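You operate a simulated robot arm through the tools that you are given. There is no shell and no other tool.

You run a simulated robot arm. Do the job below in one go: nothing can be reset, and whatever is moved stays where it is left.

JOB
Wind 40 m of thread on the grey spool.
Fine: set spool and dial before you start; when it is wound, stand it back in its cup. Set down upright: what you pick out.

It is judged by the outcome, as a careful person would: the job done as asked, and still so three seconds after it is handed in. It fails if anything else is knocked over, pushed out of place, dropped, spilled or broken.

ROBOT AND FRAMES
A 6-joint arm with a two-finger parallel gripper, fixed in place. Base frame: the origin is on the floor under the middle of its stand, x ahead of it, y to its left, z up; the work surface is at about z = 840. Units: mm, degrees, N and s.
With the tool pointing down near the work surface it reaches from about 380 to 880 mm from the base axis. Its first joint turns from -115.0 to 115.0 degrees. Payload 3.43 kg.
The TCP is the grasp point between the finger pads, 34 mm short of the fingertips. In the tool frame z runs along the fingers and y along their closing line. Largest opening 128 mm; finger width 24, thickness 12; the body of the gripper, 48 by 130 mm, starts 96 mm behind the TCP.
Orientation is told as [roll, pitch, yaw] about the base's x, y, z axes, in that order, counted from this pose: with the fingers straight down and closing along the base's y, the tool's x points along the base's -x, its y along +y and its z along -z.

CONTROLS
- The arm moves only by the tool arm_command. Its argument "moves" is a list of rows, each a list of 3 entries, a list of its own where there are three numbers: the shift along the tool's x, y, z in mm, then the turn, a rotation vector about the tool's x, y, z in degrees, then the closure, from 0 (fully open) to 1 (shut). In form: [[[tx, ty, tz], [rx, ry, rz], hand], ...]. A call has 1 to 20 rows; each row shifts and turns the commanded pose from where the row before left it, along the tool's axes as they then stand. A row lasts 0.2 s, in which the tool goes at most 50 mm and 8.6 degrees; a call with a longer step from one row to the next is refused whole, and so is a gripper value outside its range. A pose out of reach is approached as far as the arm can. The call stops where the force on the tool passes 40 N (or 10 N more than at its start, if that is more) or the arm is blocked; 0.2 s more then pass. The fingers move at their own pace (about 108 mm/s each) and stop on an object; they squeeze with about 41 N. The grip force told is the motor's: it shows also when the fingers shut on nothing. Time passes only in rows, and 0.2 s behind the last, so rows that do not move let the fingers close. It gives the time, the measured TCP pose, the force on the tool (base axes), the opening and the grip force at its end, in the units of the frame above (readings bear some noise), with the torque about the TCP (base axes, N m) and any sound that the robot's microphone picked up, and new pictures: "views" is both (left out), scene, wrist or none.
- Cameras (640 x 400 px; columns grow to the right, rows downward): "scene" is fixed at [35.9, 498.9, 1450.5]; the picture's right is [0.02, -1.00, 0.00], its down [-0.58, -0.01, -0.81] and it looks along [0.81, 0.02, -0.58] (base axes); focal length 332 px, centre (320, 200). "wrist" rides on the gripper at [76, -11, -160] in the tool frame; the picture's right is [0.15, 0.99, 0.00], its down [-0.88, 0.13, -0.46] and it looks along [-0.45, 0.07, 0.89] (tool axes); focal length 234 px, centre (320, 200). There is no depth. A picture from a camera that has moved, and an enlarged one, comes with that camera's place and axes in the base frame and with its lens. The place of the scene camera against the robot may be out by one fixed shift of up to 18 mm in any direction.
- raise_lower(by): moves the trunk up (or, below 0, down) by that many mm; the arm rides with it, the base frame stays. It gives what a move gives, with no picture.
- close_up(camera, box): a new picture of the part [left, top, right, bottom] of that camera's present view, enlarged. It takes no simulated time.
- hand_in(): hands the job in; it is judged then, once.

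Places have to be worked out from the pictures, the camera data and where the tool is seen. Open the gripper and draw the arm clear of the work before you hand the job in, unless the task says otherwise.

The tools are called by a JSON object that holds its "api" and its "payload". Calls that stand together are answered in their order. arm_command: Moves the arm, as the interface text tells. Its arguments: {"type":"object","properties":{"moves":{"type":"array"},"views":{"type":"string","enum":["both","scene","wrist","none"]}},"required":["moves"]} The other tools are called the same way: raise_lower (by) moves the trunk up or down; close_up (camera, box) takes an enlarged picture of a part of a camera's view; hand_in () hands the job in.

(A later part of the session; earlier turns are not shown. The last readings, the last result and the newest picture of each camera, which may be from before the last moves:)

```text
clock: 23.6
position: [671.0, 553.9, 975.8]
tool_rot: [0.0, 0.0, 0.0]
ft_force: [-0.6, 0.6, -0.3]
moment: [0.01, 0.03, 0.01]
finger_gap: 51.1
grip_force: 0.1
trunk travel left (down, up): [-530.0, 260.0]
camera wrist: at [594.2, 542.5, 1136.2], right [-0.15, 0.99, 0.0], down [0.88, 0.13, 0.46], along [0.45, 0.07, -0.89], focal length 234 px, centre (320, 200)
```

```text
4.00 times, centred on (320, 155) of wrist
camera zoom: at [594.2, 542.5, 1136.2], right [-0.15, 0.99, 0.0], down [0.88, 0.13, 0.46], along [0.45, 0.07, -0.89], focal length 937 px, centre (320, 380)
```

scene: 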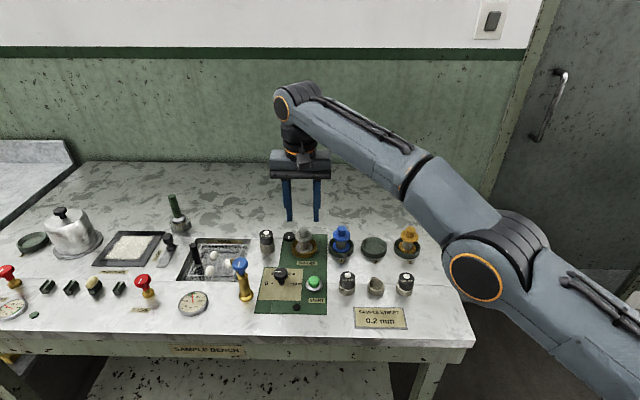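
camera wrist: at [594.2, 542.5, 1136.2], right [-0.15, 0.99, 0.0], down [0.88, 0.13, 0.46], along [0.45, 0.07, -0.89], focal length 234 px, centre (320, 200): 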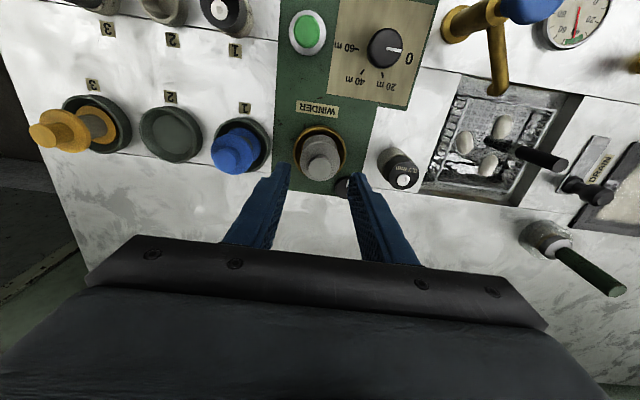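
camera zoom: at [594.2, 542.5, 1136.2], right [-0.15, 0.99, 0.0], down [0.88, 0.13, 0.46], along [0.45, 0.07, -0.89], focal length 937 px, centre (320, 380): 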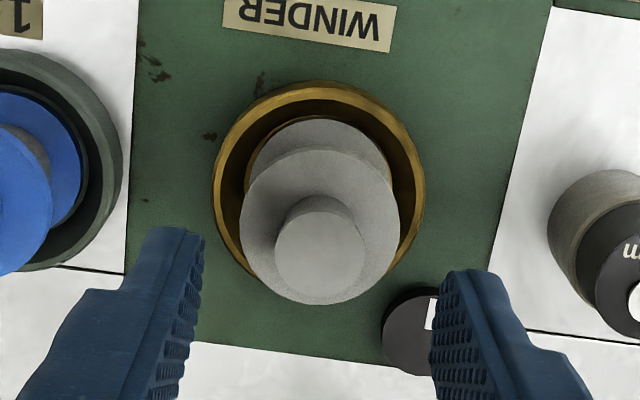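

The spool stands upright in the winder. I now move over the dial (559.6, 599.4) at z ≈ 1000 and look before gripping it.

{"api": "arm_command", "payload": {"moves": [[[37.1, 15.2, -8], [0, 0, 0], 0.6], [[37.1, 15.2, -8], [0, 0, 0], 0.6], [[37.1, 15.1, -8], [0, 0, 0], 0.6], [[0, 0, 0], [0, 0, 0], 0.6], [[0, 0, 0], [0, 0, 0], 0.6]], "views": "both"}}

{"api": "close_up", "payload": {"camera": "wrist", "box": [260, 100, 380, 190]}}

```text
clock: 24.9
position: [560.5, 601.7, 999.2]
tool_rot: [-0.1, -0.1, -0.2]
ft_force: [0.8, 0.0, 0.6]
moment: [0.02, -0.02, 0.01]
finger_gap: 51.2
grip_force: 0.1
trunk travel left (down, up): [-530.0, 260.0]
camera wrist: at [483.7, 589.3, 1160.2], right [-0.15, 0.99, 0.0], down [0.88, 0.13, 0.46], along [0.45, 0.07, -0.89], focal length 234 px, centre (320, 200)
```

scene: 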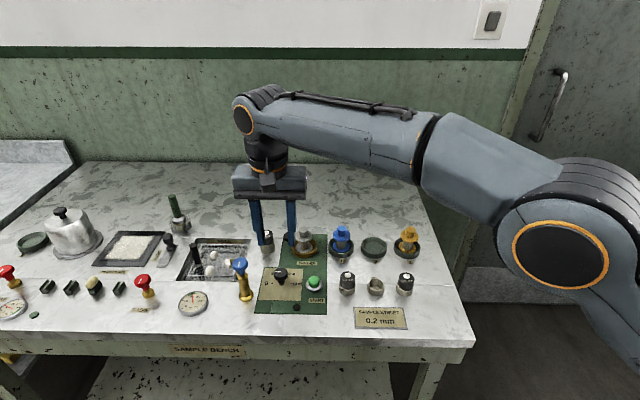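
wrist: 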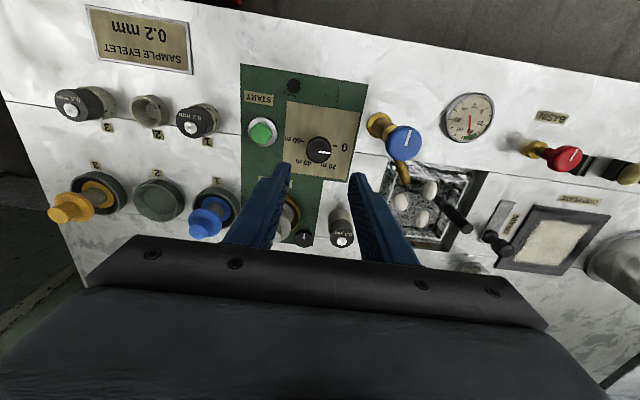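

```text
4.44 times, centred on (320, 145) of wrist
camera zoom: at [483.7, 589.3, 1160.2], right [-0.15, 0.99, 0.0], down [0.88, 0.13, 0.46], along [0.45, 0.07, -0.89], focal length 1041 px, centre (320, 444)
```

zoom: 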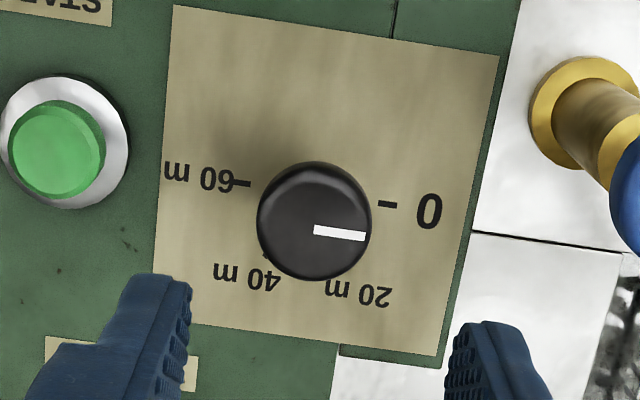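

The knob axis is within about 1 mm of the tool axis: (560.5, 599.5), top near 882. I trim that, pre-turn the tool 60° so the 120° turn is centred, and descend to just above the knob.

{"api": "arm_command", "payload": {"moves": [[[-0.5, -1.1, 0], [0, 0, 0], 0.6], [[0, 0, 0], [0, 0, -8.5], 0.6], [[0, 0, 0], [0, 0, -8.5], 0.6], [[0, 0, 0], [0, 0, -8.5], 0.6], [[0, 0, 0], [0, 0, -8.5], 0.6], [[0, 0, 0], [0, 0, -8.5], 0.6], [[0, 0, 0], [0, 0, -8.5], 0.6], [[0, 0, 0], [0, 0, -8.5], 0.6], [[0, 0, 0], [0, 0, -0.5], 0.6], [[0, 0, 25], [0, 0, 0], 0.6], [[0, 0, 25], [0, 0, 0], 0.6], [[0, 0, 14], [0, 0, 0], 0.6], [[0, 0, 0], [0, 0, 0], 0.6], [[0, 0, 0], [0, 0, 0], 0.6]], "views": "both"}}

{"api": "close_up", "payload": {"camera": "wrist", "box": [250, 90, 390, 200]}}

{"api": "close_up", "payload": {"camera": "scene", "box": [225, 220, 345, 320]}}

```text
clock: 27.9
position: [559.6, 599.5, 935.5]
tool_rot: [0.0, 0.1, 60.0]
ft_force: [0.0, -0.3, -0.2]
moment: [-0.02, 0.02, -0.04]
finger_gap: 51.1
grip_force: 0.1
trunk travel left (down, up): [-530.0, 260.0]
camera wrist: at [530.5, 528.5, 1096.4], right [-0.93, 0.37, 0.0], down [0.33, 0.83, 0.46], along [0.17, 0.42, -0.89], focal length 234 px, centre (320, 200)
```

scene: 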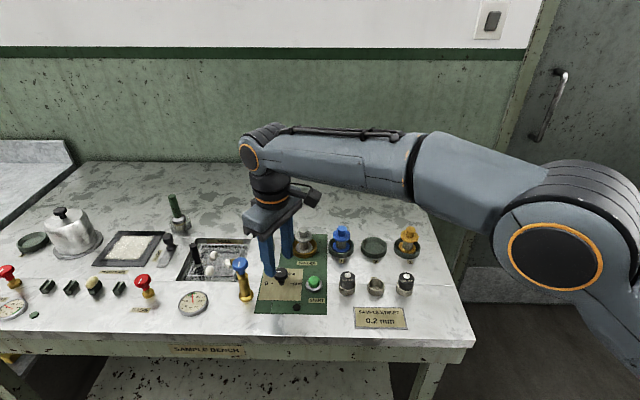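
wrist: 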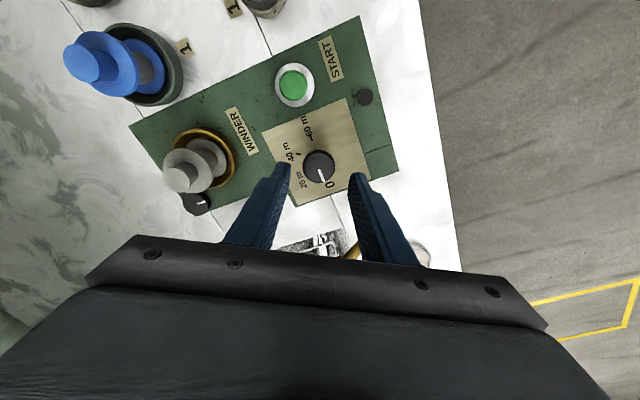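

```text
3.64 times, centred on (320, 145) of wrist
camera zoom: at [530.5, 528.5, 1096.4], right [-0.93, 0.37, 0.0], down [0.33, 0.83, 0.46], along [0.17, 0.42, -0.89], focal length 852 px, centre (320, 400)
```

zoom: 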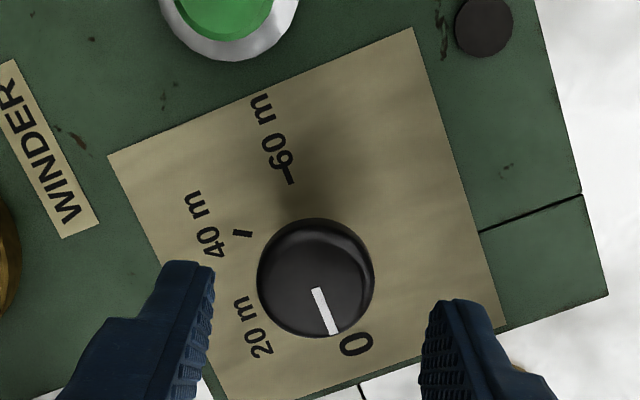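

```text
4.00 times, centred on (285, 270) of scene
camera zoom: at [35.9, 498.9, 1450.5], right [0.02, -1.0, 0.0], down [-0.58, -0.01, -0.81], along [0.81, 0.02, -0.58], focal length 1329 px, centre (460, -80)
```

zoom: 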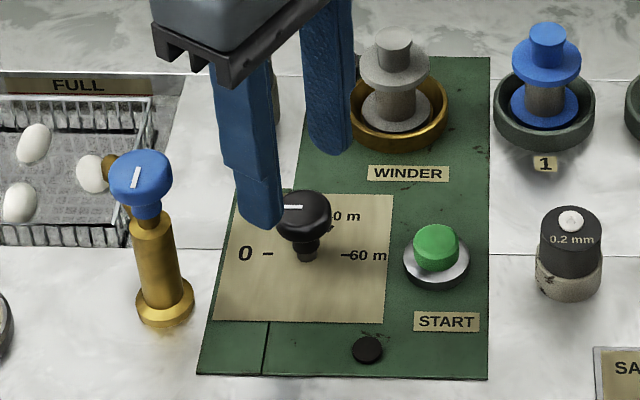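

The knob is centred between the fingers at yaw 60°. I descend to z ≈ 892 with the tips around the knob body, and close on it.

{"api": "arm_command", "payload": {"moves": [[[0, 0, 20], [0, 0, 0], 0.6], [[0, 0, 15], [0, 0, 0], 0.6], [[0, 0, 8], [0, 0, 0], 0.6], [[0, 0, 0], [0, 0, 0], 0.6], [[0, 0, 0], [0, 0, 0], 1], [[0, 0, 0], [0, 0, 0], 1], [[0, 0, 0], [0, 0, 0], 1]], "views": "both"}}

{"api": "close_up", "payload": {"camera": "scene", "box": [225, 220, 345, 320]}}

{"api": "close_up", "payload": {"camera": "wrist", "box": [250, 90, 390, 200]}}

```text
clock: 29.4
position: [559.1, 599.6, 892.7]
tool_rot: [0.1, 0.1, 60.0]
ft_force: [5.7, -2.2, -1.4]
moment: [0.2, -0.3, 0.01]
finger_gap: 31.4
grip_force: 44.9
trunk travel left (down, up): [-530.0, 260.0]
camera wrist: at [531.3, 527.4, 1053.3], right [-0.93, 0.37, 0.0], down [0.33, 0.83, 0.46], along [0.17, 0.42, -0.89], focal length 234 px, centre (320, 200)
```

scene: 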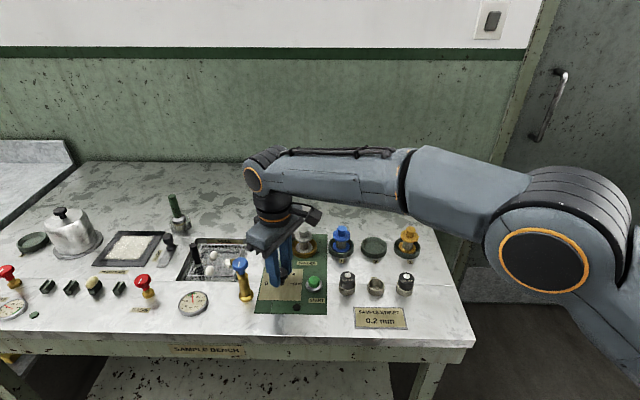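
wrist: 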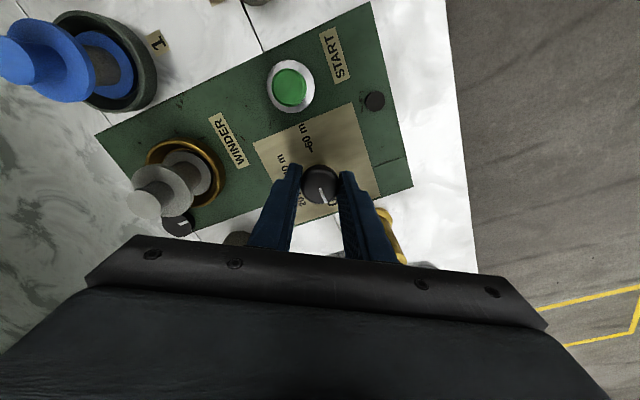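

```text
4.00 times, centred on (285, 270) of scene
camera zoom: at [35.9, 498.9, 1450.5], right [0.02, -1.0, 0.0], down [-0.58, -0.01, -0.81], along [0.81, 0.02, -0.58], focal length 1329 px, centre (460, -80)
```

zoom: 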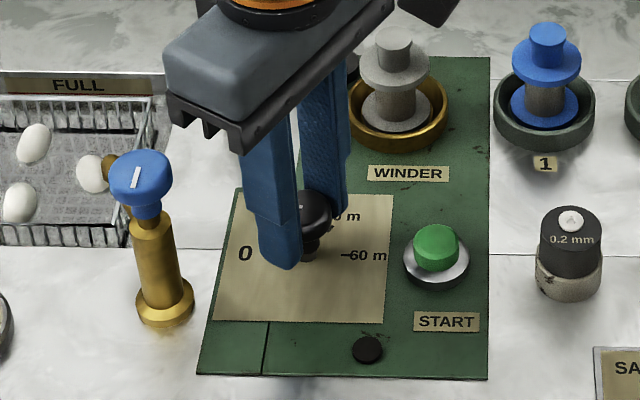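

```text
3.64 times, centred on (320, 145) of wrist
camera zoom: at [531.3, 527.4, 1053.3], right [-0.93, 0.37, 0.0], down [0.33, 0.83, 0.46], along [0.17, 0.42, -0.89], focal length 852 px, centre (320, 400)
```

zoom: 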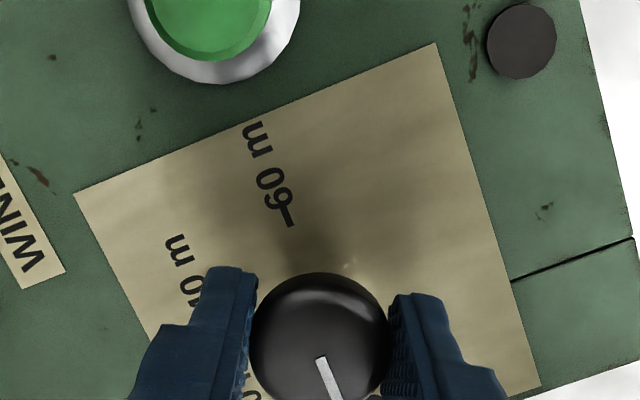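

The knob is gripped at 31.4 mm, with a slight 6 N side load. I ease that by 0.5 mm and turn 40° clockwise as seen from above, to confirm the dial follows.

{"api": "arm_command", "payload": {"moves": [[[0, -0.5, 0], [0, 0, 0], 1], [[0, 0, 0], [0, 0, 8], 1], [[0, 0, 0], [0, 0, 8], 1], [[0, 0, 0], [0, 0, 8], 1], [[0, 0, 0], [0, 0, 8], 1], [[0, 0, 0], [0, 0, 8], 1], [[0, 0, 0], [0, 0, 0], 1]], "views": "both"}}

{"api": "close_up", "payload": {"camera": "wrist", "box": [250, 90, 390, 200]}}

{"api": "close_up", "payload": {"camera": "scene", "box": [225, 220, 345, 320]}}

```text
clock: 31.1
position: [560.2, 599.3, 892.7]
tool_rot: [-0.1, 0.0, 19.9]
ft_force: [2.8, 0.2, 1.1]
moment: [-0.16, 0.5, -0.03]
finger_gap: 31.3
grip_force: 45.3
trunk travel left (down, up): [-530.0, 260.0]
camera wrist: at [492.0, 562.4, 1053.3], right [-0.47, 0.88, 0.0], down [0.78, 0.42, 0.46], along [0.4, 0.22, -0.89], focal length 234 px, centre (320, 200)
```

scene: 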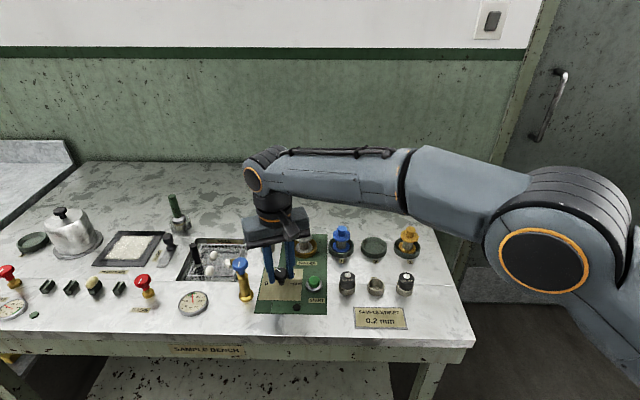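
wrist: 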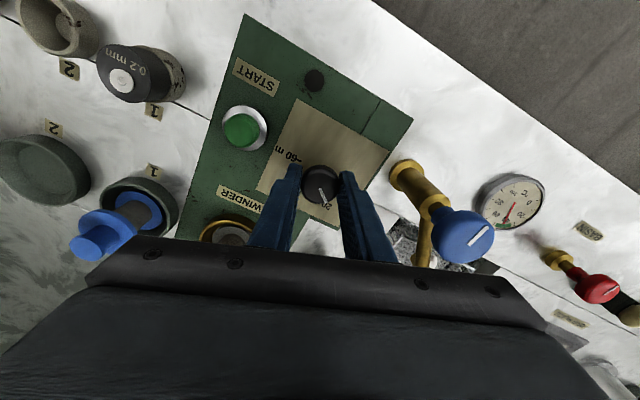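

```text
3.64 times, centred on (320, 145) of wrist
camera zoom: at [492.0, 562.4, 1053.3], right [-0.47, 0.88, 0.0], down [0.78, 0.42, 0.46], along [0.4, 0.22, -0.89], focal length 852 px, centre (320, 400)
```

zoom: 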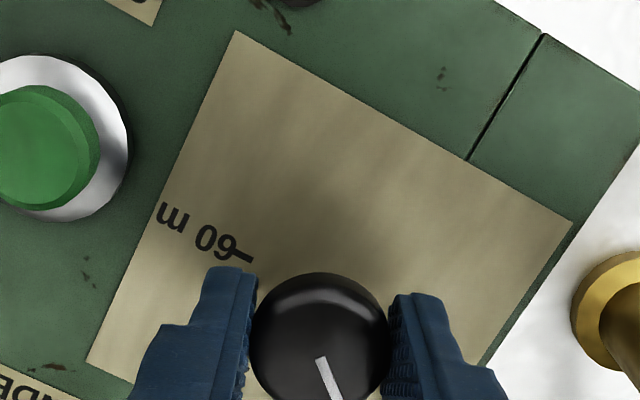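

```text
4.00 times, centred on (285, 270) of scene
camera zoom: at [35.9, 498.9, 1450.5], right [0.02, -1.0, 0.0], down [-0.58, -0.01, -0.81], along [0.81, 0.02, -0.58], focal length 1329 px, centre (460, -80)
```

zoom: 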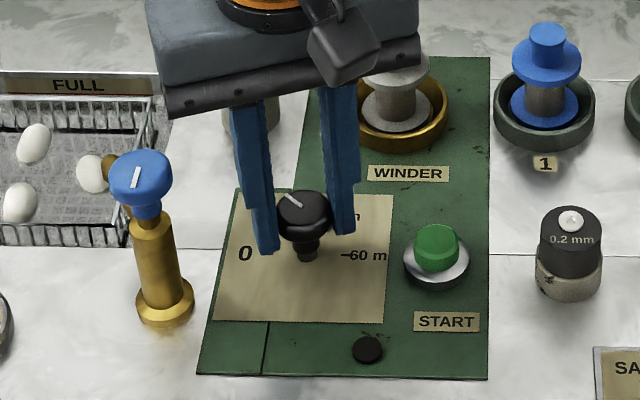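

The dial follows without slip: the mark stays fixed relative to the fingers and points to about 13 m. I turn the remaining 80°.

{"api": "arm_command", "payload": {"moves": [[[0, 0, 0], [0, 0, 8], 1], [[0, 0, 0], [0, 0, 8], 1], [[0, 0, 0], [0, 0, 8], 1], [[0, 0, 0], [0, 0, 8], 1], [[0, 0, 0], [0, 0, 8], 1], [[0, 0, 0], [0, 0, 8], 1], [[0, 0, 0], [0, 0, 8], 1], [[0, 0, 0], [0, 0, 8], 1], [[0, 0, 0], [0, 0, 8], 1], [[0, 0, 0], [0, 0, 8], 1], [[0, 0, 0], [0, 0, 0], 1], [[0, 0, 0], [0, 0, 0], 1]], "views": "both"}}

{"api": "close_up", "payload": {"camera": "wrist", "box": [250, 90, 390, 200]}}

{"api": "close_up", "payload": {"camera": "scene", "box": [225, 220, 345, 320]}}

```text
clock: 33.6
position: [560.3, 599.3, 893.8]
tool_rot: [0.0, 0.0, -60.1]
ft_force: [4.3, 7.9, 2.7]
moment: [0.1, -0.11, 0.01]
finger_gap: 31.5
grip_force: 44.8
trunk travel left (down, up): [-530.0, 260.0]
camera wrist: at [512.1, 659.1, 1053.3], right [0.78, 0.62, 0.0], down [0.55, -0.7, 0.46], along [0.28, -0.36, -0.89], focal length 234 px, centre (320, 200)
```

scene: 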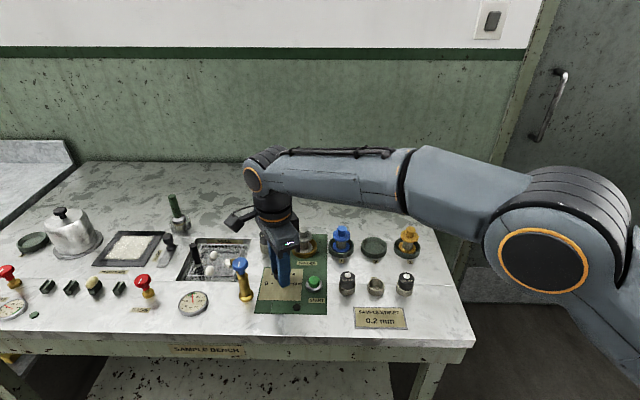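
wrist: 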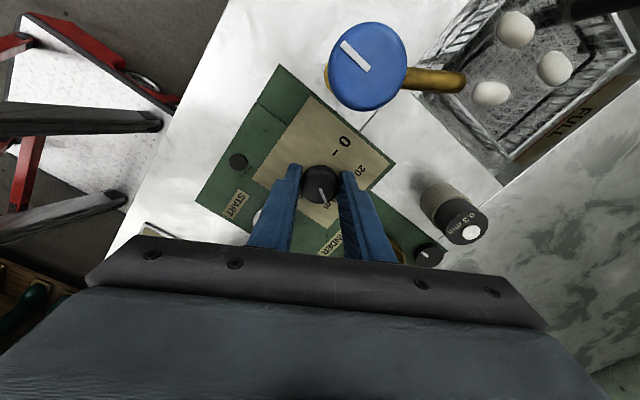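

```text
3.64 times, centred on (320, 145) of wrist
camera zoom: at [512.1, 659.1, 1053.3], right [0.78, 0.62, 0.0], down [0.55, -0.7, 0.46], along [0.28, -0.36, -0.89], focal length 852 px, centre (320, 400)
```

zoom: 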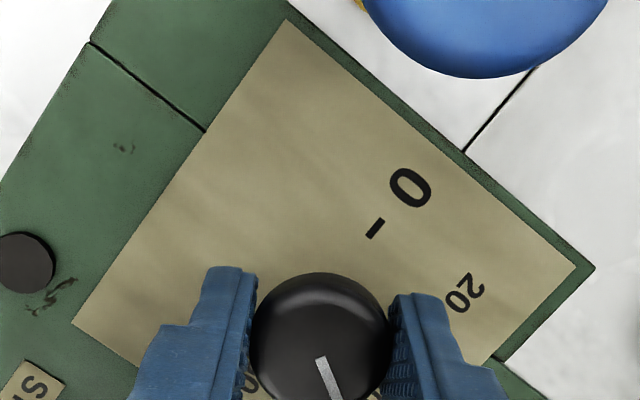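

```text
4.00 times, centred on (285, 270) of scene
camera zoom: at [35.9, 498.9, 1450.5], right [0.02, -1.0, 0.0], down [-0.58, -0.01, -0.81], along [0.81, 0.02, -0.58], focal length 1329 px, centre (460, -80)
```

zoom: 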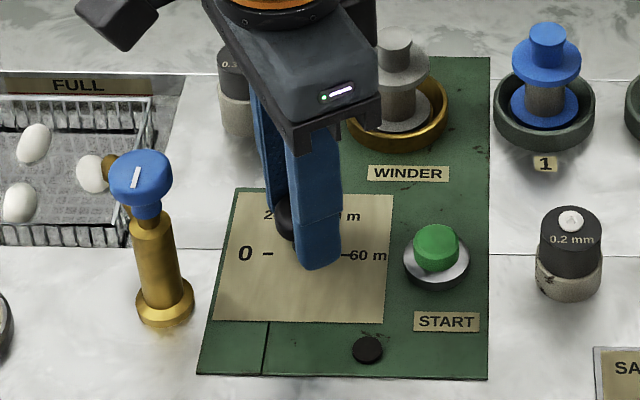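

The dial has turned the full 120° with no slip in the grip. I release, rise straight up, and read where the mark points.

{"api": "arm_command", "payload": {"moves": [[[0, 0, 0], [0, 0, 0], 0.6], [[0, 0, 0], [0, 0, 0], 0.6], [[0, 0, -15], [0, 0, 0], 0.6], [[0, 0, -30], [0, 0, 0], 0.6], [[0, 0, -40], [0, 0, 0], 0.6], [[0, 0, -40], [0, 0, 0], 0.6], [[0, 0, 0], [0, 0, 8.5], 0.6], [[0, 0, 0], [0, 0, -8.5], 0.6], [[0, 0, 0], [0, 0, 0], 0.6]], "views": "both"}}

{"api": "close_up", "payload": {"camera": "wrist", "box": [250, 90, 390, 200]}}

{"api": "close_up", "payload": {"camera": "scene", "box": [250, 250, 330, 310]}}

```text
clock: 35.6
position: [559.8, 599.2, 1017.6]
tool_rot: [0.0, 0.1, -60.0]
ft_force: [-0.6, -0.5, 1.4]
moment: [0.02, -0.02, -0.01]
finger_gap: 51.4
grip_force: 0.1
trunk travel left (down, up): [-530.0, 260.0]
camera wrist: at [511.8, 658.6, 1178.6], right [0.78, 0.62, 0.0], down [0.55, -0.7, 0.46], along [0.28, -0.36, -0.89], focal length 234 px, centre (320, 200)
```

scene: 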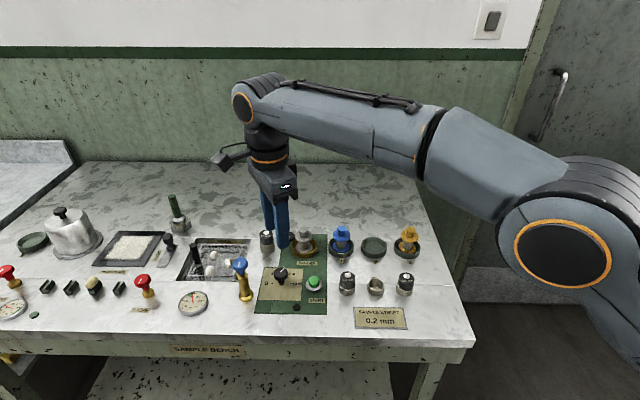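
wrist: 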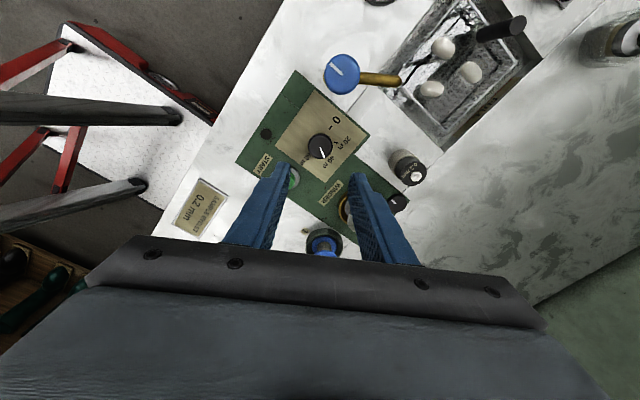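

```text
3.64 times, centred on (320, 145) of wrist
camera zoom: at [511.8, 658.6, 1178.6], right [0.78, 0.62, 0.0], down [0.55, -0.7, 0.46], along [0.28, -0.36, -0.89], focal length 852 px, centre (320, 400)
```

zoom: 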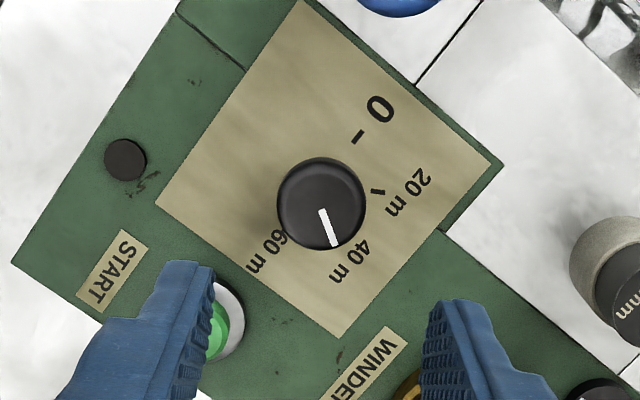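

```text
6.67 times, centred on (290, 280) of scene
camera zoom: at [35.9, 498.9, 1450.5], right [0.02, -1.0, 0.0], down [-0.58, -0.01, -0.81], along [0.81, 0.02, -0.58], focal length 2214 px, centre (520, -333)
```

zoom: 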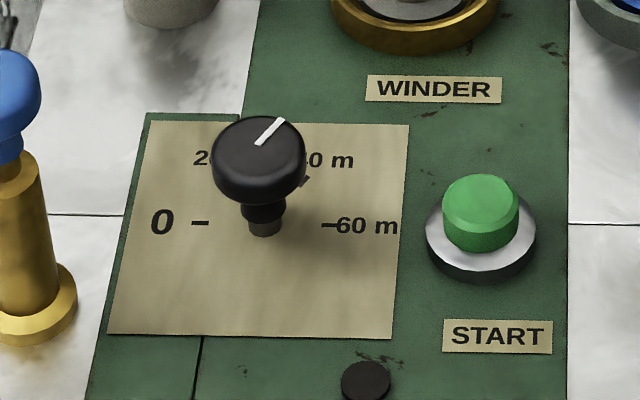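

The mark points at about −30.6° in the base frame and the 40 m tick is at −30°, so the dial reads 40 m. I turn the tool back to yaw 0, close the fingers and move over START at about (555, 524.5), top near z = 863.

{"api": "arm_command", "payload": {"moves": [[[0, 0, 0], [0, 0, -8.5], 1], [[0, 0, 0], [0, 0, -8.5], 1], [[0, 0, 0], [0, 0, -8.5], 1], [[0, 0, 0], [0, 0, -8.5], 1], [[0, 0, 0], [0, 0, -8.5], 1], [[0, 0, 0], [0, 0, -8.5], 1], [[0, 0, 0], [0, 0, -8.5], 1], [[0, 0, 0], [0, 0, -0.5], 1], [[2.4, -37.4, 0], [0, 0, 0], 1], [[2.4, -37.3, 0], [0, 0, 0], 1], [[0, 0, 35], [0, 0, 0], 1], [[0, 0, 35], [0, 0, 0], 1], [[0, 0, 0], [0, 0, 0], 1], [[0, 0, 0], [0, 0, 0], 1]], "views": "both"}}

{"api": "close_up", "payload": {"camera": "wrist", "box": [260, 90, 400, 200]}}

{"api": "close_up", "payload": {"camera": "scene", "box": [260, 210, 360, 310]}}

```text
clock: 38.6
position: [554.5, 525.9, 948.3]
tool_rot: [0.1, -0.1, 0.0]
ft_force: [-0.4, -0.1, -0.4]
moment: [-0.02, 0.02, 0.06]
finger_gap: 0.0
grip_force: 33.3
trunk travel left (down, up): [-530.0, 260.0]
camera wrist: at [478.3, 512.6, 1107.9], right [-0.15, 0.99, 0.0], down [0.88, 0.13, 0.46], along [0.45, 0.07, -0.89], focal length 234 px, centre (320, 200)
```

scene: 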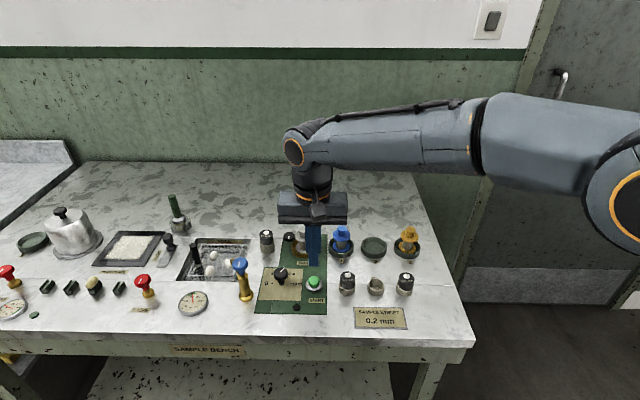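
wrist: 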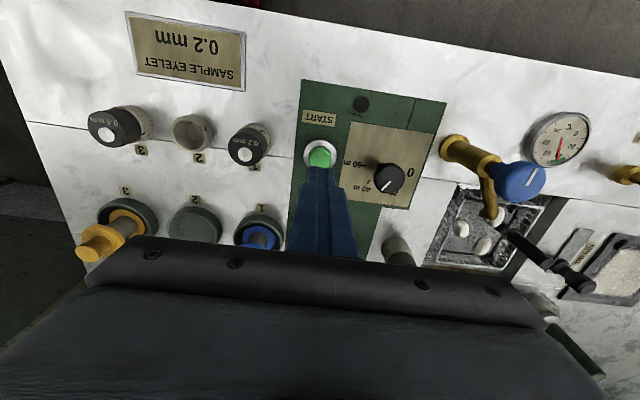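

```text
3.64 times, centred on (330, 145) of wrist
camera zoom: at [478.3, 512.6, 1107.9], right [-0.15, 0.99, 0.0], down [0.88, 0.13, 0.46], along [0.45, 0.07, -0.89], focal length 852 px, centre (284, 400)
```

zoom: 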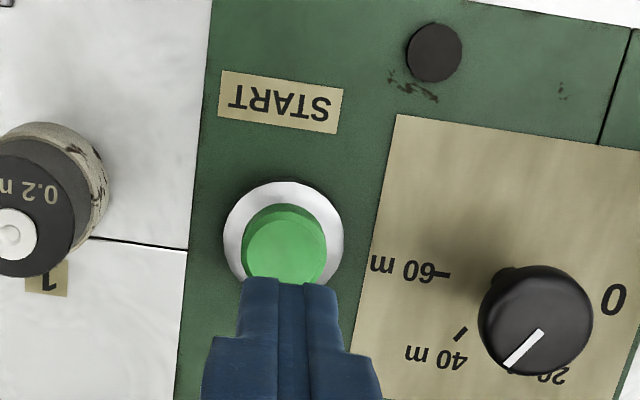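

```text
4.00 times, centred on (310, 260) of scene
camera zoom: at [35.9, 498.9, 1450.5], right [0.02, -1.0, 0.0], down [-0.58, -0.01, -0.81], along [0.81, 0.02, -0.58], focal length 1329 px, centre (360, -40)
```

zoom: 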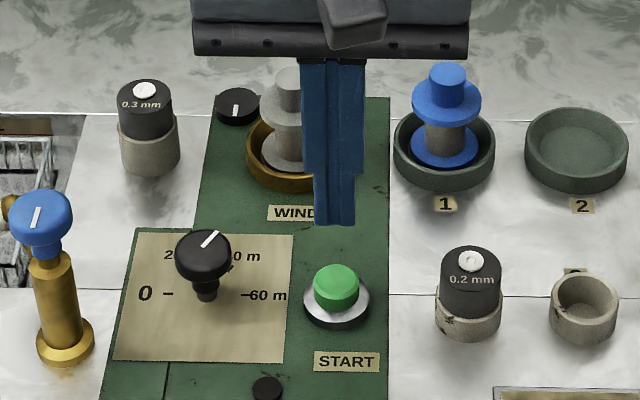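

The closed tips are centred over START to within about 1.5 mm, and the dial still reads 40 m. I come down to just above the button.

{"api": "arm_command", "payload": {"moves": [[[1, 0, 15], [0, 0, 0], 1], [[0, 0, 15], [0, 0, 0], 1], [[0, 0, 12], [0, 0, 0], 1], [[0, 0, 0], [0, 0, 0], 1]], "views": "scene"}}

{"api": "close_up", "payload": {"camera": "scene", "box": [260, 210, 360, 310]}}

```text
clock: 39.6
position: [554.0, 524.8, 906.1]
tool_rot: [-0.1, 0.0, 0.0]
ft_force: [0.3, 0.8, -0.1]
moment: [0.02, 0.0, -0.02]
finger_gap: 0.0
grip_force: 32.8
trunk travel left (down, up): [-530.0, 260.0]
```

scene: 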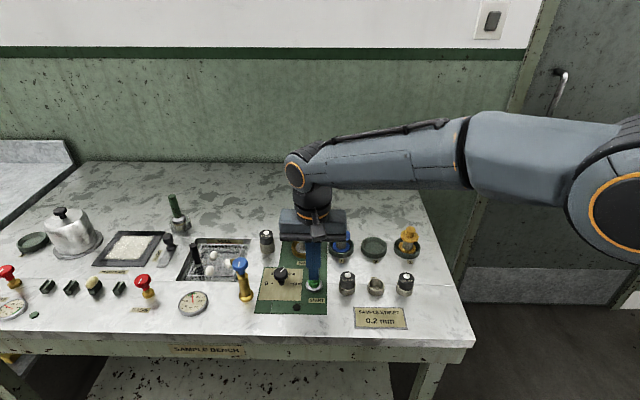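

```text
4.00 times, centred on (310, 260) of scene
camera zoom: at [35.9, 498.9, 1450.5], right [0.02, -1.0, 0.0], down [-0.58, -0.01, -0.81], along [0.81, 0.02, -0.58], focal length 1329 px, centre (360, -40)
```

zoom: 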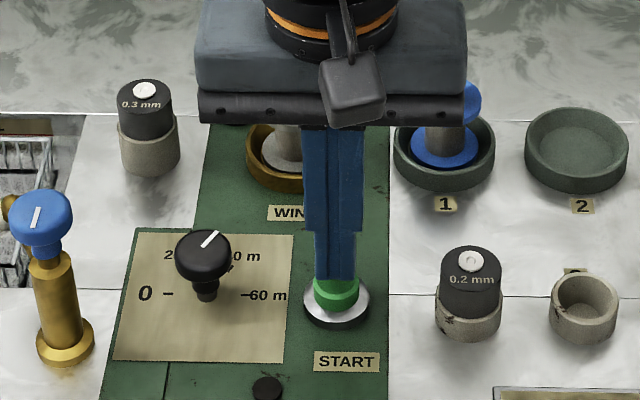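

The tips are just over the button top at about z = 872. I press down slowly, relying on the force stop.

{"api": "arm_command", "payload": {"moves": [[[0, 0, 2], [0, 0, 0], 1], [[0, 0, 2], [0, 0, 0], 1], [[0, 0, 2], [0, 0, 0], 1], [[0, 0, 2], [0, 0, 0], 1], [[0, 0, 1.5], [0, 0, 0], 1], [[0, 0, 1.5], [0, 0, 0], 1]], "views": "scene"}}

{"api": "close_up", "payload": {"camera": "scene", "box": [260, 210, 360, 310]}}

```text
clock: 41.0
position: [554.9, 524.8, 894.2]
tool_rot: [0.0, 0.1, -0.1]
ft_force: [0.4, 0.4, 1.6]
moment: [0.02, -0.02, 0.01]
finger_gap: 0.0
grip_force: 33.1
trunk travel left (down, up): [-530.0, 260.0]
```

scene: 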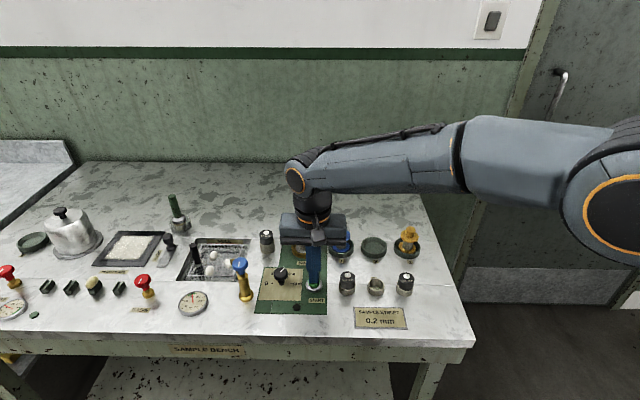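

```text
4.00 times, centred on (310, 260) of scene
camera zoom: at [35.9, 498.9, 1450.5], right [0.02, -1.0, 0.0], down [-0.58, -0.01, -0.81], along [0.81, 0.02, -0.58], focal length 1329 px, centre (360, -40)
```

zoom: 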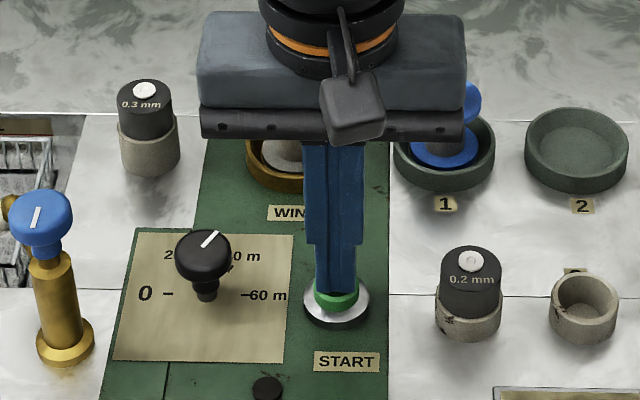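

Contact is just beginning (1.6 N, tips at about 860). I continue pressing.

{"api": "arm_command", "payload": {"moves": [[[0, 0, 1], [0, 0, 0], 1], [[0, 0, 1], [0, 0, 0], 1], [[0, 0, 1], [0, 0, 0], 1], [[0, 0, 1], [0, 0, 0], 1], [[0, 0, 0], [0, 0, 0], 1]], "views": "scene"}}

{"api": "close_up", "payload": {"camera": "scene", "box": [260, 210, 360, 310]}}

```text
clock: 42.2
position: [553.8, 525.3, 891.6]
tool_rot: [0.0, 0.0, -0.1]
ft_force: [1.2, -0.7, 3.1]
moment: [-0.03, -0.02, -0.01]
finger_gap: 0.1
grip_force: 33.3
trunk travel left (down, up): [-530.0, 260.0]
heard: click
```

scene: 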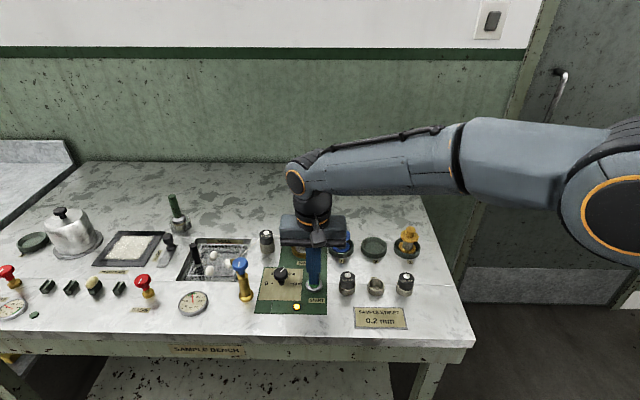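

```text
4.00 times, centred on (310, 260) of scene
camera zoom: at [35.9, 498.9, 1450.5], right [0.02, -1.0, 0.0], down [-0.58, -0.01, -0.81], along [0.81, 0.02, -0.58], focal length 1329 px, centre (360, -40)
```

zoom: 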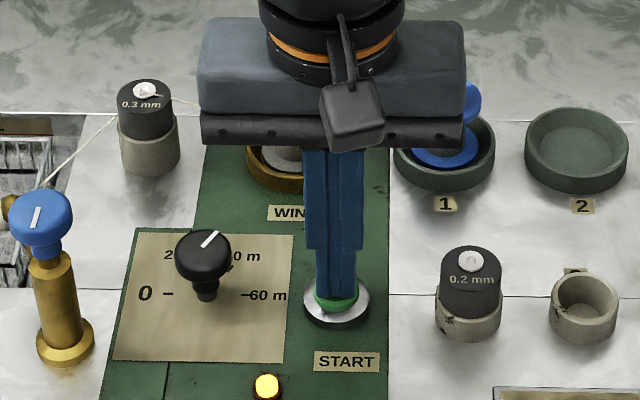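

There was a click, the lamp is lit, and the thread is running through the installed eyelet to the winder. I release the button by rising straight up, staying away from the thread, and watch.

{"api": "arm_command", "payload": {"moves": [[[0, 0, -10], [0, 0, 0], 1], [[0, 0, -30], [0, 0, 0], 1], [[0, 0, -40], [0, 0, 0], 1], [[15, -30, -30], [0, 0, 0], 1], [[15, -30, 0], [0, 0, 0], 1], [[0, 0, 0], [0, 0, 0], 1]], "views": "both"}}

{"api": "close_up", "payload": {"camera": "scene", "box": [220, 210, 350, 320]}}

```text
clock: 43.6
position: [523.9, 464.6, 1001.8]
tool_rot: [-0.1, 0.0, -0.1]
ft_force: [0.1, 0.5, 0.4]
moment: [0.0, 0.0, 0.03]
finger_gap: 0.1
grip_force: 33.5
trunk travel left (down, up): [-530.0, 260.0]
camera wrist: at [447.4, 453.1, 1161.7], right [-0.15, 0.99, 0.0], down [0.88, 0.13, 0.46], along [0.45, 0.07, -0.89], focal length 234 px, centre (320, 200)
```

scene: 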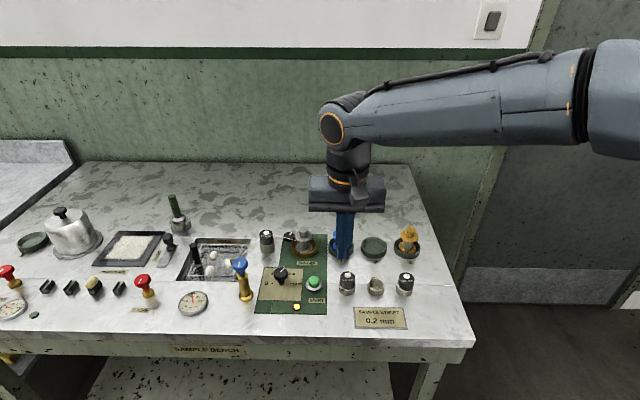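
wrist: 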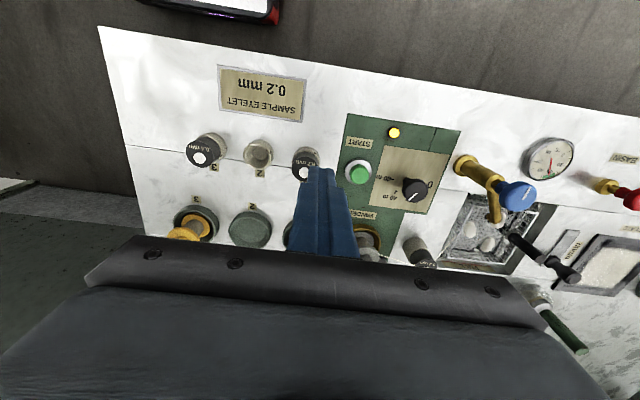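

```text
3.64 times, centred on (285, 265) of scene
camera zoom: at [35.9, 498.9, 1450.5], right [0.02, -1.0, 0.0], down [-0.58, -0.01, -0.81], along [0.81, 0.02, -0.58], focal length 1208 px, centre (447, -36)
```

zoom: 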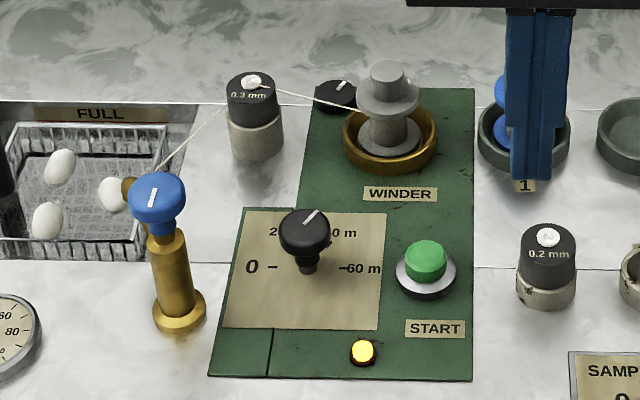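

The winder is running: the lamp is on, thread goes to the grey spool, and the small indicator is turning. I wait with the arm still.

{"api": "arm_command", "payload": {"moves": [[[0, 0, -20], [0, 0, 0], 1], [[0, 0, 0], [0, 0, 0], 1], [[0, 0, 0], [0, 0, 0], 1], [[0, 0, 0], [0, 0, 0], 1], [[0, 0, 0], [0, 0, 0], 1], [[0, 0, 0], [0, 0, 0], 1], [[0, 0, 0], [0, 0, 0], 1], [[0, 0, 0], [0, 0, 0], 1], [[0, 0, 0], [0, 0, 0], 1], [[0, 0, 0], [0, 0, 0], 1], [[0, 0, 0], [0, 0, 0], 1], [[0, 0, 0], [0, 0, 0], 1], [[0, 0, 0], [0, 0, 0], 1], [[0, 0, 0], [0, 0, 0], 1], [[0, 0, 0], [0, 0, 0], 1]], "views": "scene"}}

{"api": "close_up", "payload": {"camera": "scene", "box": [220, 210, 350, 320]}}

```text
clock: 46.9
position: [523.0, 464.9, 1021.5]
tool_rot: [0.0, 0.0, 0.1]
ft_force: [0.0, 0.2, -0.1]
moment: [0.01, 0.02, 0.02]
finger_gap: 0.0
grip_force: 32.7
trunk travel left (down, up): [-530.0, 260.0]
```

scene: 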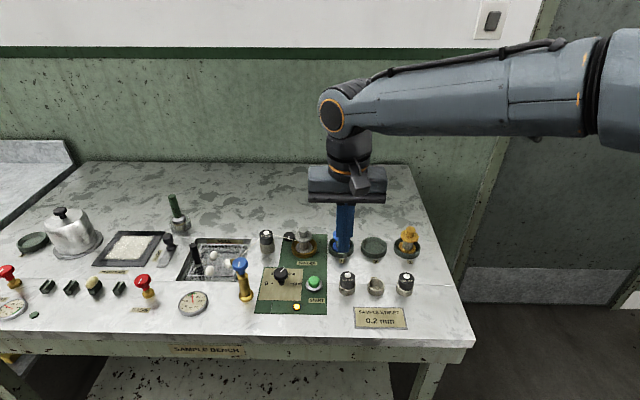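

```text
3.64 times, centred on (285, 265) of scene
camera zoom: at [35.9, 498.9, 1450.5], right [0.02, -1.0, 0.0], down [-0.58, -0.01, -0.81], along [0.81, 0.02, -0.58], focal length 1208 px, centre (447, -36)
```

zoom: 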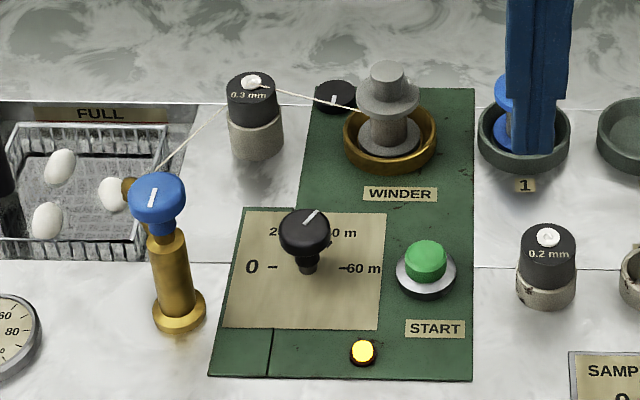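

The lamp is still on and the thread is still running. I keep waiting, listening for a sound and watching for the lamp to change.

{"api": "arm_command", "payload": {"moves": [[[0, 0, 0], [0, 0, 0], 0.6], [[0, 0, 0], [0, 0, 0], 0.6], [[0, 0, 0], [0, 0, 0], 0.6], [[0, 0, 0], [0, 0, 0], 0.6], [[0, 0, 0], [0, 0, 0], 0.6], [[0, 0, 0], [0, 0, 0], 0.6], [[0, 0, 0], [0, 0, 0], 0.6], [[0, 0, 0], [0, 0, 0], 0.6], [[0, 0, 0], [0, 0, 0], 0.6], [[0, 0, 0], [0, 0, 0], 0.6], [[0, 0, 0], [0, 0, 0], 0.6], [[0, 0, 0], [0, 0, 0], 0.6], [[0, 0, 0], [0, 0, 0], 0.6], [[0, 0, 0], [0, 0, 0], 0.6], [[0, 0, 0], [0, 0, 0], 0.6], [[0, 0, 0], [0, 0, 0], 0.6], [[0, 0, 0], [0, 0, 0], 0.6], [[0, 0, 0], [0, 0, 0], 0.6], [[0, 0, 0], [0, 0, 0], 0.6], [[0, 0, 0], [0, 0, 0], 0.6]], "views": "scene"}}

{"api": "close_up", "payload": {"camera": "scene", "box": [220, 210, 350, 320]}}

```text
clock: 51.0
position: [524.5, 465.3, 1021.2]
tool_rot: [0.0, -0.1, 0.0]
ft_force: [-0.7, 0.6, 0.0]
moment: [0.01, 0.0, 0.02]
finger_gap: 51.3
grip_force: 0.1
trunk travel left (down, up): [-530.0, 260.0]
```

scene: 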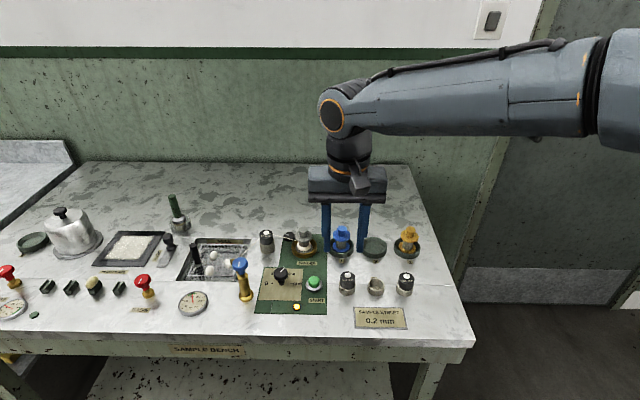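

```text
3.64 times, centred on (285, 265) of scene
camera zoom: at [35.9, 498.9, 1450.5], right [0.02, -1.0, 0.0], down [-0.58, -0.01, -0.81], along [0.81, 0.02, -0.58], focal length 1208 px, centre (447, -36)
```

zoom: 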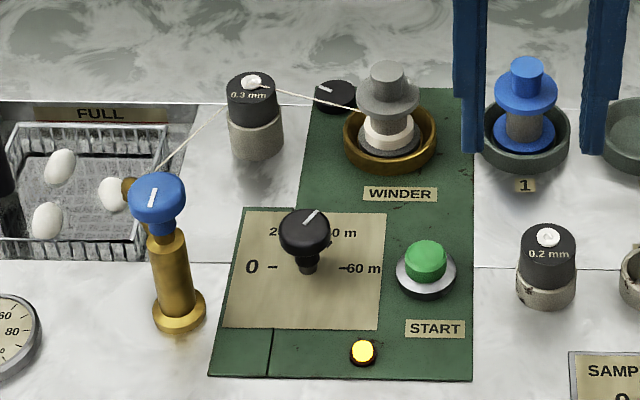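

Thread is visibly building up on the spool's core. I keep waiting.

{"api": "arm_command", "payload": {"moves": [[[0, 0, 0], [0, 0, 0], 0.6], [[0, 0, 0], [0, 0, 0], 0.6], [[0, 0, 0], [0, 0, 0], 0.6], [[0, 0, 0], [0, 0, 0], 0.6], [[0, 0, 0], [0, 0, 0], 0.6], [[0, 0, 0], [0, 0, 0], 0.6], [[0, 0, 0], [0, 0, 0], 0.6], [[0, 0, 0], [0, 0, 0], 0.6], [[0, 0, 0], [0, 0, 0], 0.6], [[0, 0, 0], [0, 0, 0], 0.6], [[0, 0, 0], [0, 0, 0], 0.6], [[0, 0, 0], [0, 0, 0], 0.6], [[0, 0, 0], [0, 0, 0], 0.6], [[0, 0, 0], [0, 0, 0], 0.6], [[0, 0, 0], [0, 0, 0], 0.6], [[0, 0, 0], [0, 0, 0], 0.6], [[0, 0, 0], [0, 0, 0], 0.6], [[0, 0, 0], [0, 0, 0], 0.6], [[0, 0, 0], [0, 0, 0], 0.6], [[0, 0, 0], [0, 0, 0], 0.6]], "views": "scene"}}

{"api": "close_up", "payload": {"camera": "scene", "box": [220, 210, 350, 320]}}

```text
clock: 55.2
position: [523.4, 465.0, 1021.6]
tool_rot: [0.0, 0.0, 0.0]
ft_force: [-0.1, -0.1, 0.3]
moment: [0.01, 0.03, 0.0]
finger_gap: 51.4
grip_force: 0.0
trunk travel left (down, up): [-530.0, 260.0]
```

scene: 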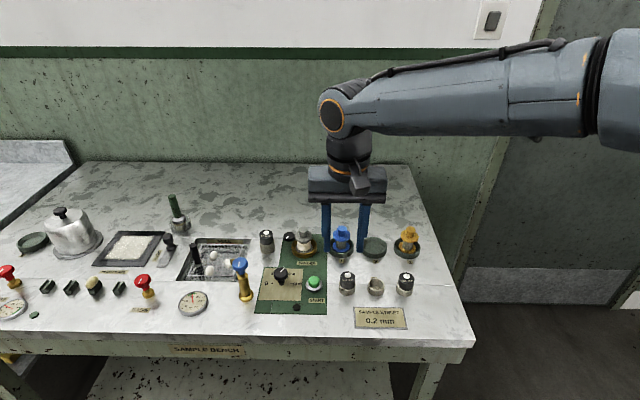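

```text
3.64 times, centred on (285, 265) of scene
camera zoom: at [35.9, 498.9, 1450.5], right [0.02, -1.0, 0.0], down [-0.58, -0.01, -0.81], along [0.81, 0.02, -0.58], focal length 1208 px, centre (447, -36)
```

zoom: 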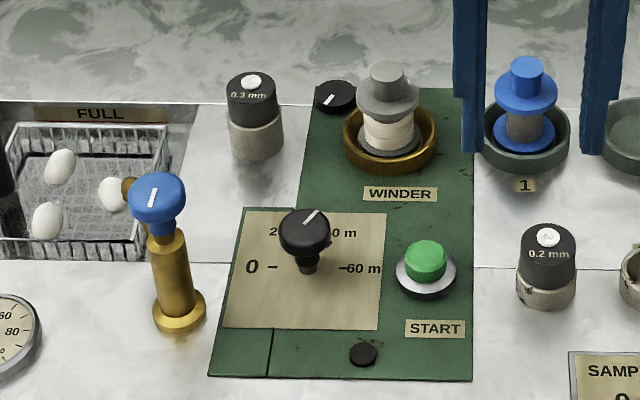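

The lamp is off and the thread is cut, with the spool wound to about two thirds. I move back above the spool on the winder to pick it up.

{"api": "arm_command", "payload": {"moves": [[[-30, 20, 10], [0, 0, 0], 0.6], [[-30, 20, 10], [0, 0, 0], 0.6], [[-30, 20, 10], [0, 0, 0], 0.6], [[-30, 20, 10], [0, 0, 0], 0.6], [[-27.6, 9, 11.6], [0, 0, 0], 0.6], [[0, 0, 0], [0, 0, 0], 0.6], [[0, 0, 0], [0, 0, 0], 0.6]], "views": "both"}}

{"api": "close_up", "payload": {"camera": "wrist", "box": [270, 105, 370, 205]}}

{"api": "close_up", "payload": {"camera": "scene", "box": [265, 200, 345, 270]}}

```text
clock: 56.9
position: [671.0, 554.0, 969.2]
tool_rot: [0.0, 0.1, 0.0]
ft_force: [0.1, -1.0, 0.4]
moment: [0.02, 0.0, -0.01]
finger_gap: 50.9
grip_force: 0.0
trunk travel left (down, up): [-530.0, 260.0]
camera wrist: at [595.0, 542.4, 1129.5], right [-0.15, 0.99, 0.0], down [0.88, 0.13, 0.46], along [0.45, 0.07, -0.89], focal length 234 px, centre (320, 200)
```

scene: 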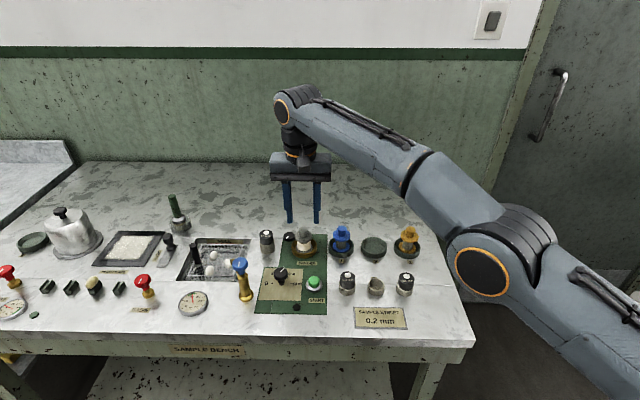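
wrist: 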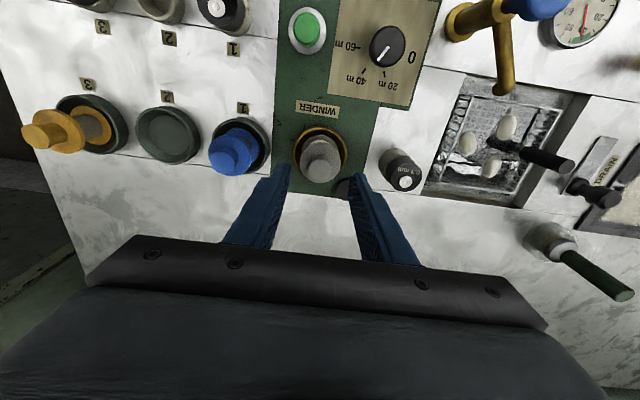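

```text
4.00 times, centred on (320, 155) of wrist
camera zoom: at [595.0, 542.4, 1129.5], right [-0.15, 0.99, 0.0], down [0.88, 0.13, 0.46], along [0.45, 0.07, -0.89], focal length 937 px, centre (320, 380)
```

zoom: 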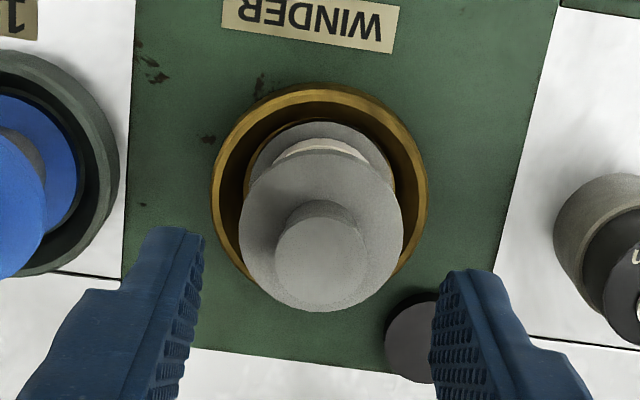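

```text
5.71 times, centred on (305, 235) of scene
camera zoom: at [35.9, 498.9, 1450.5], right [0.02, -1.0, 0.0], down [-0.58, -0.01, -0.81], along [0.81, 0.02, -0.58], focal length 1898 px, centre (406, 0)
```

zoom: 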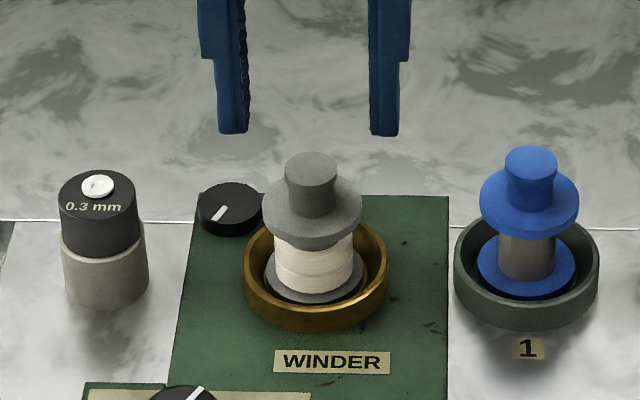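

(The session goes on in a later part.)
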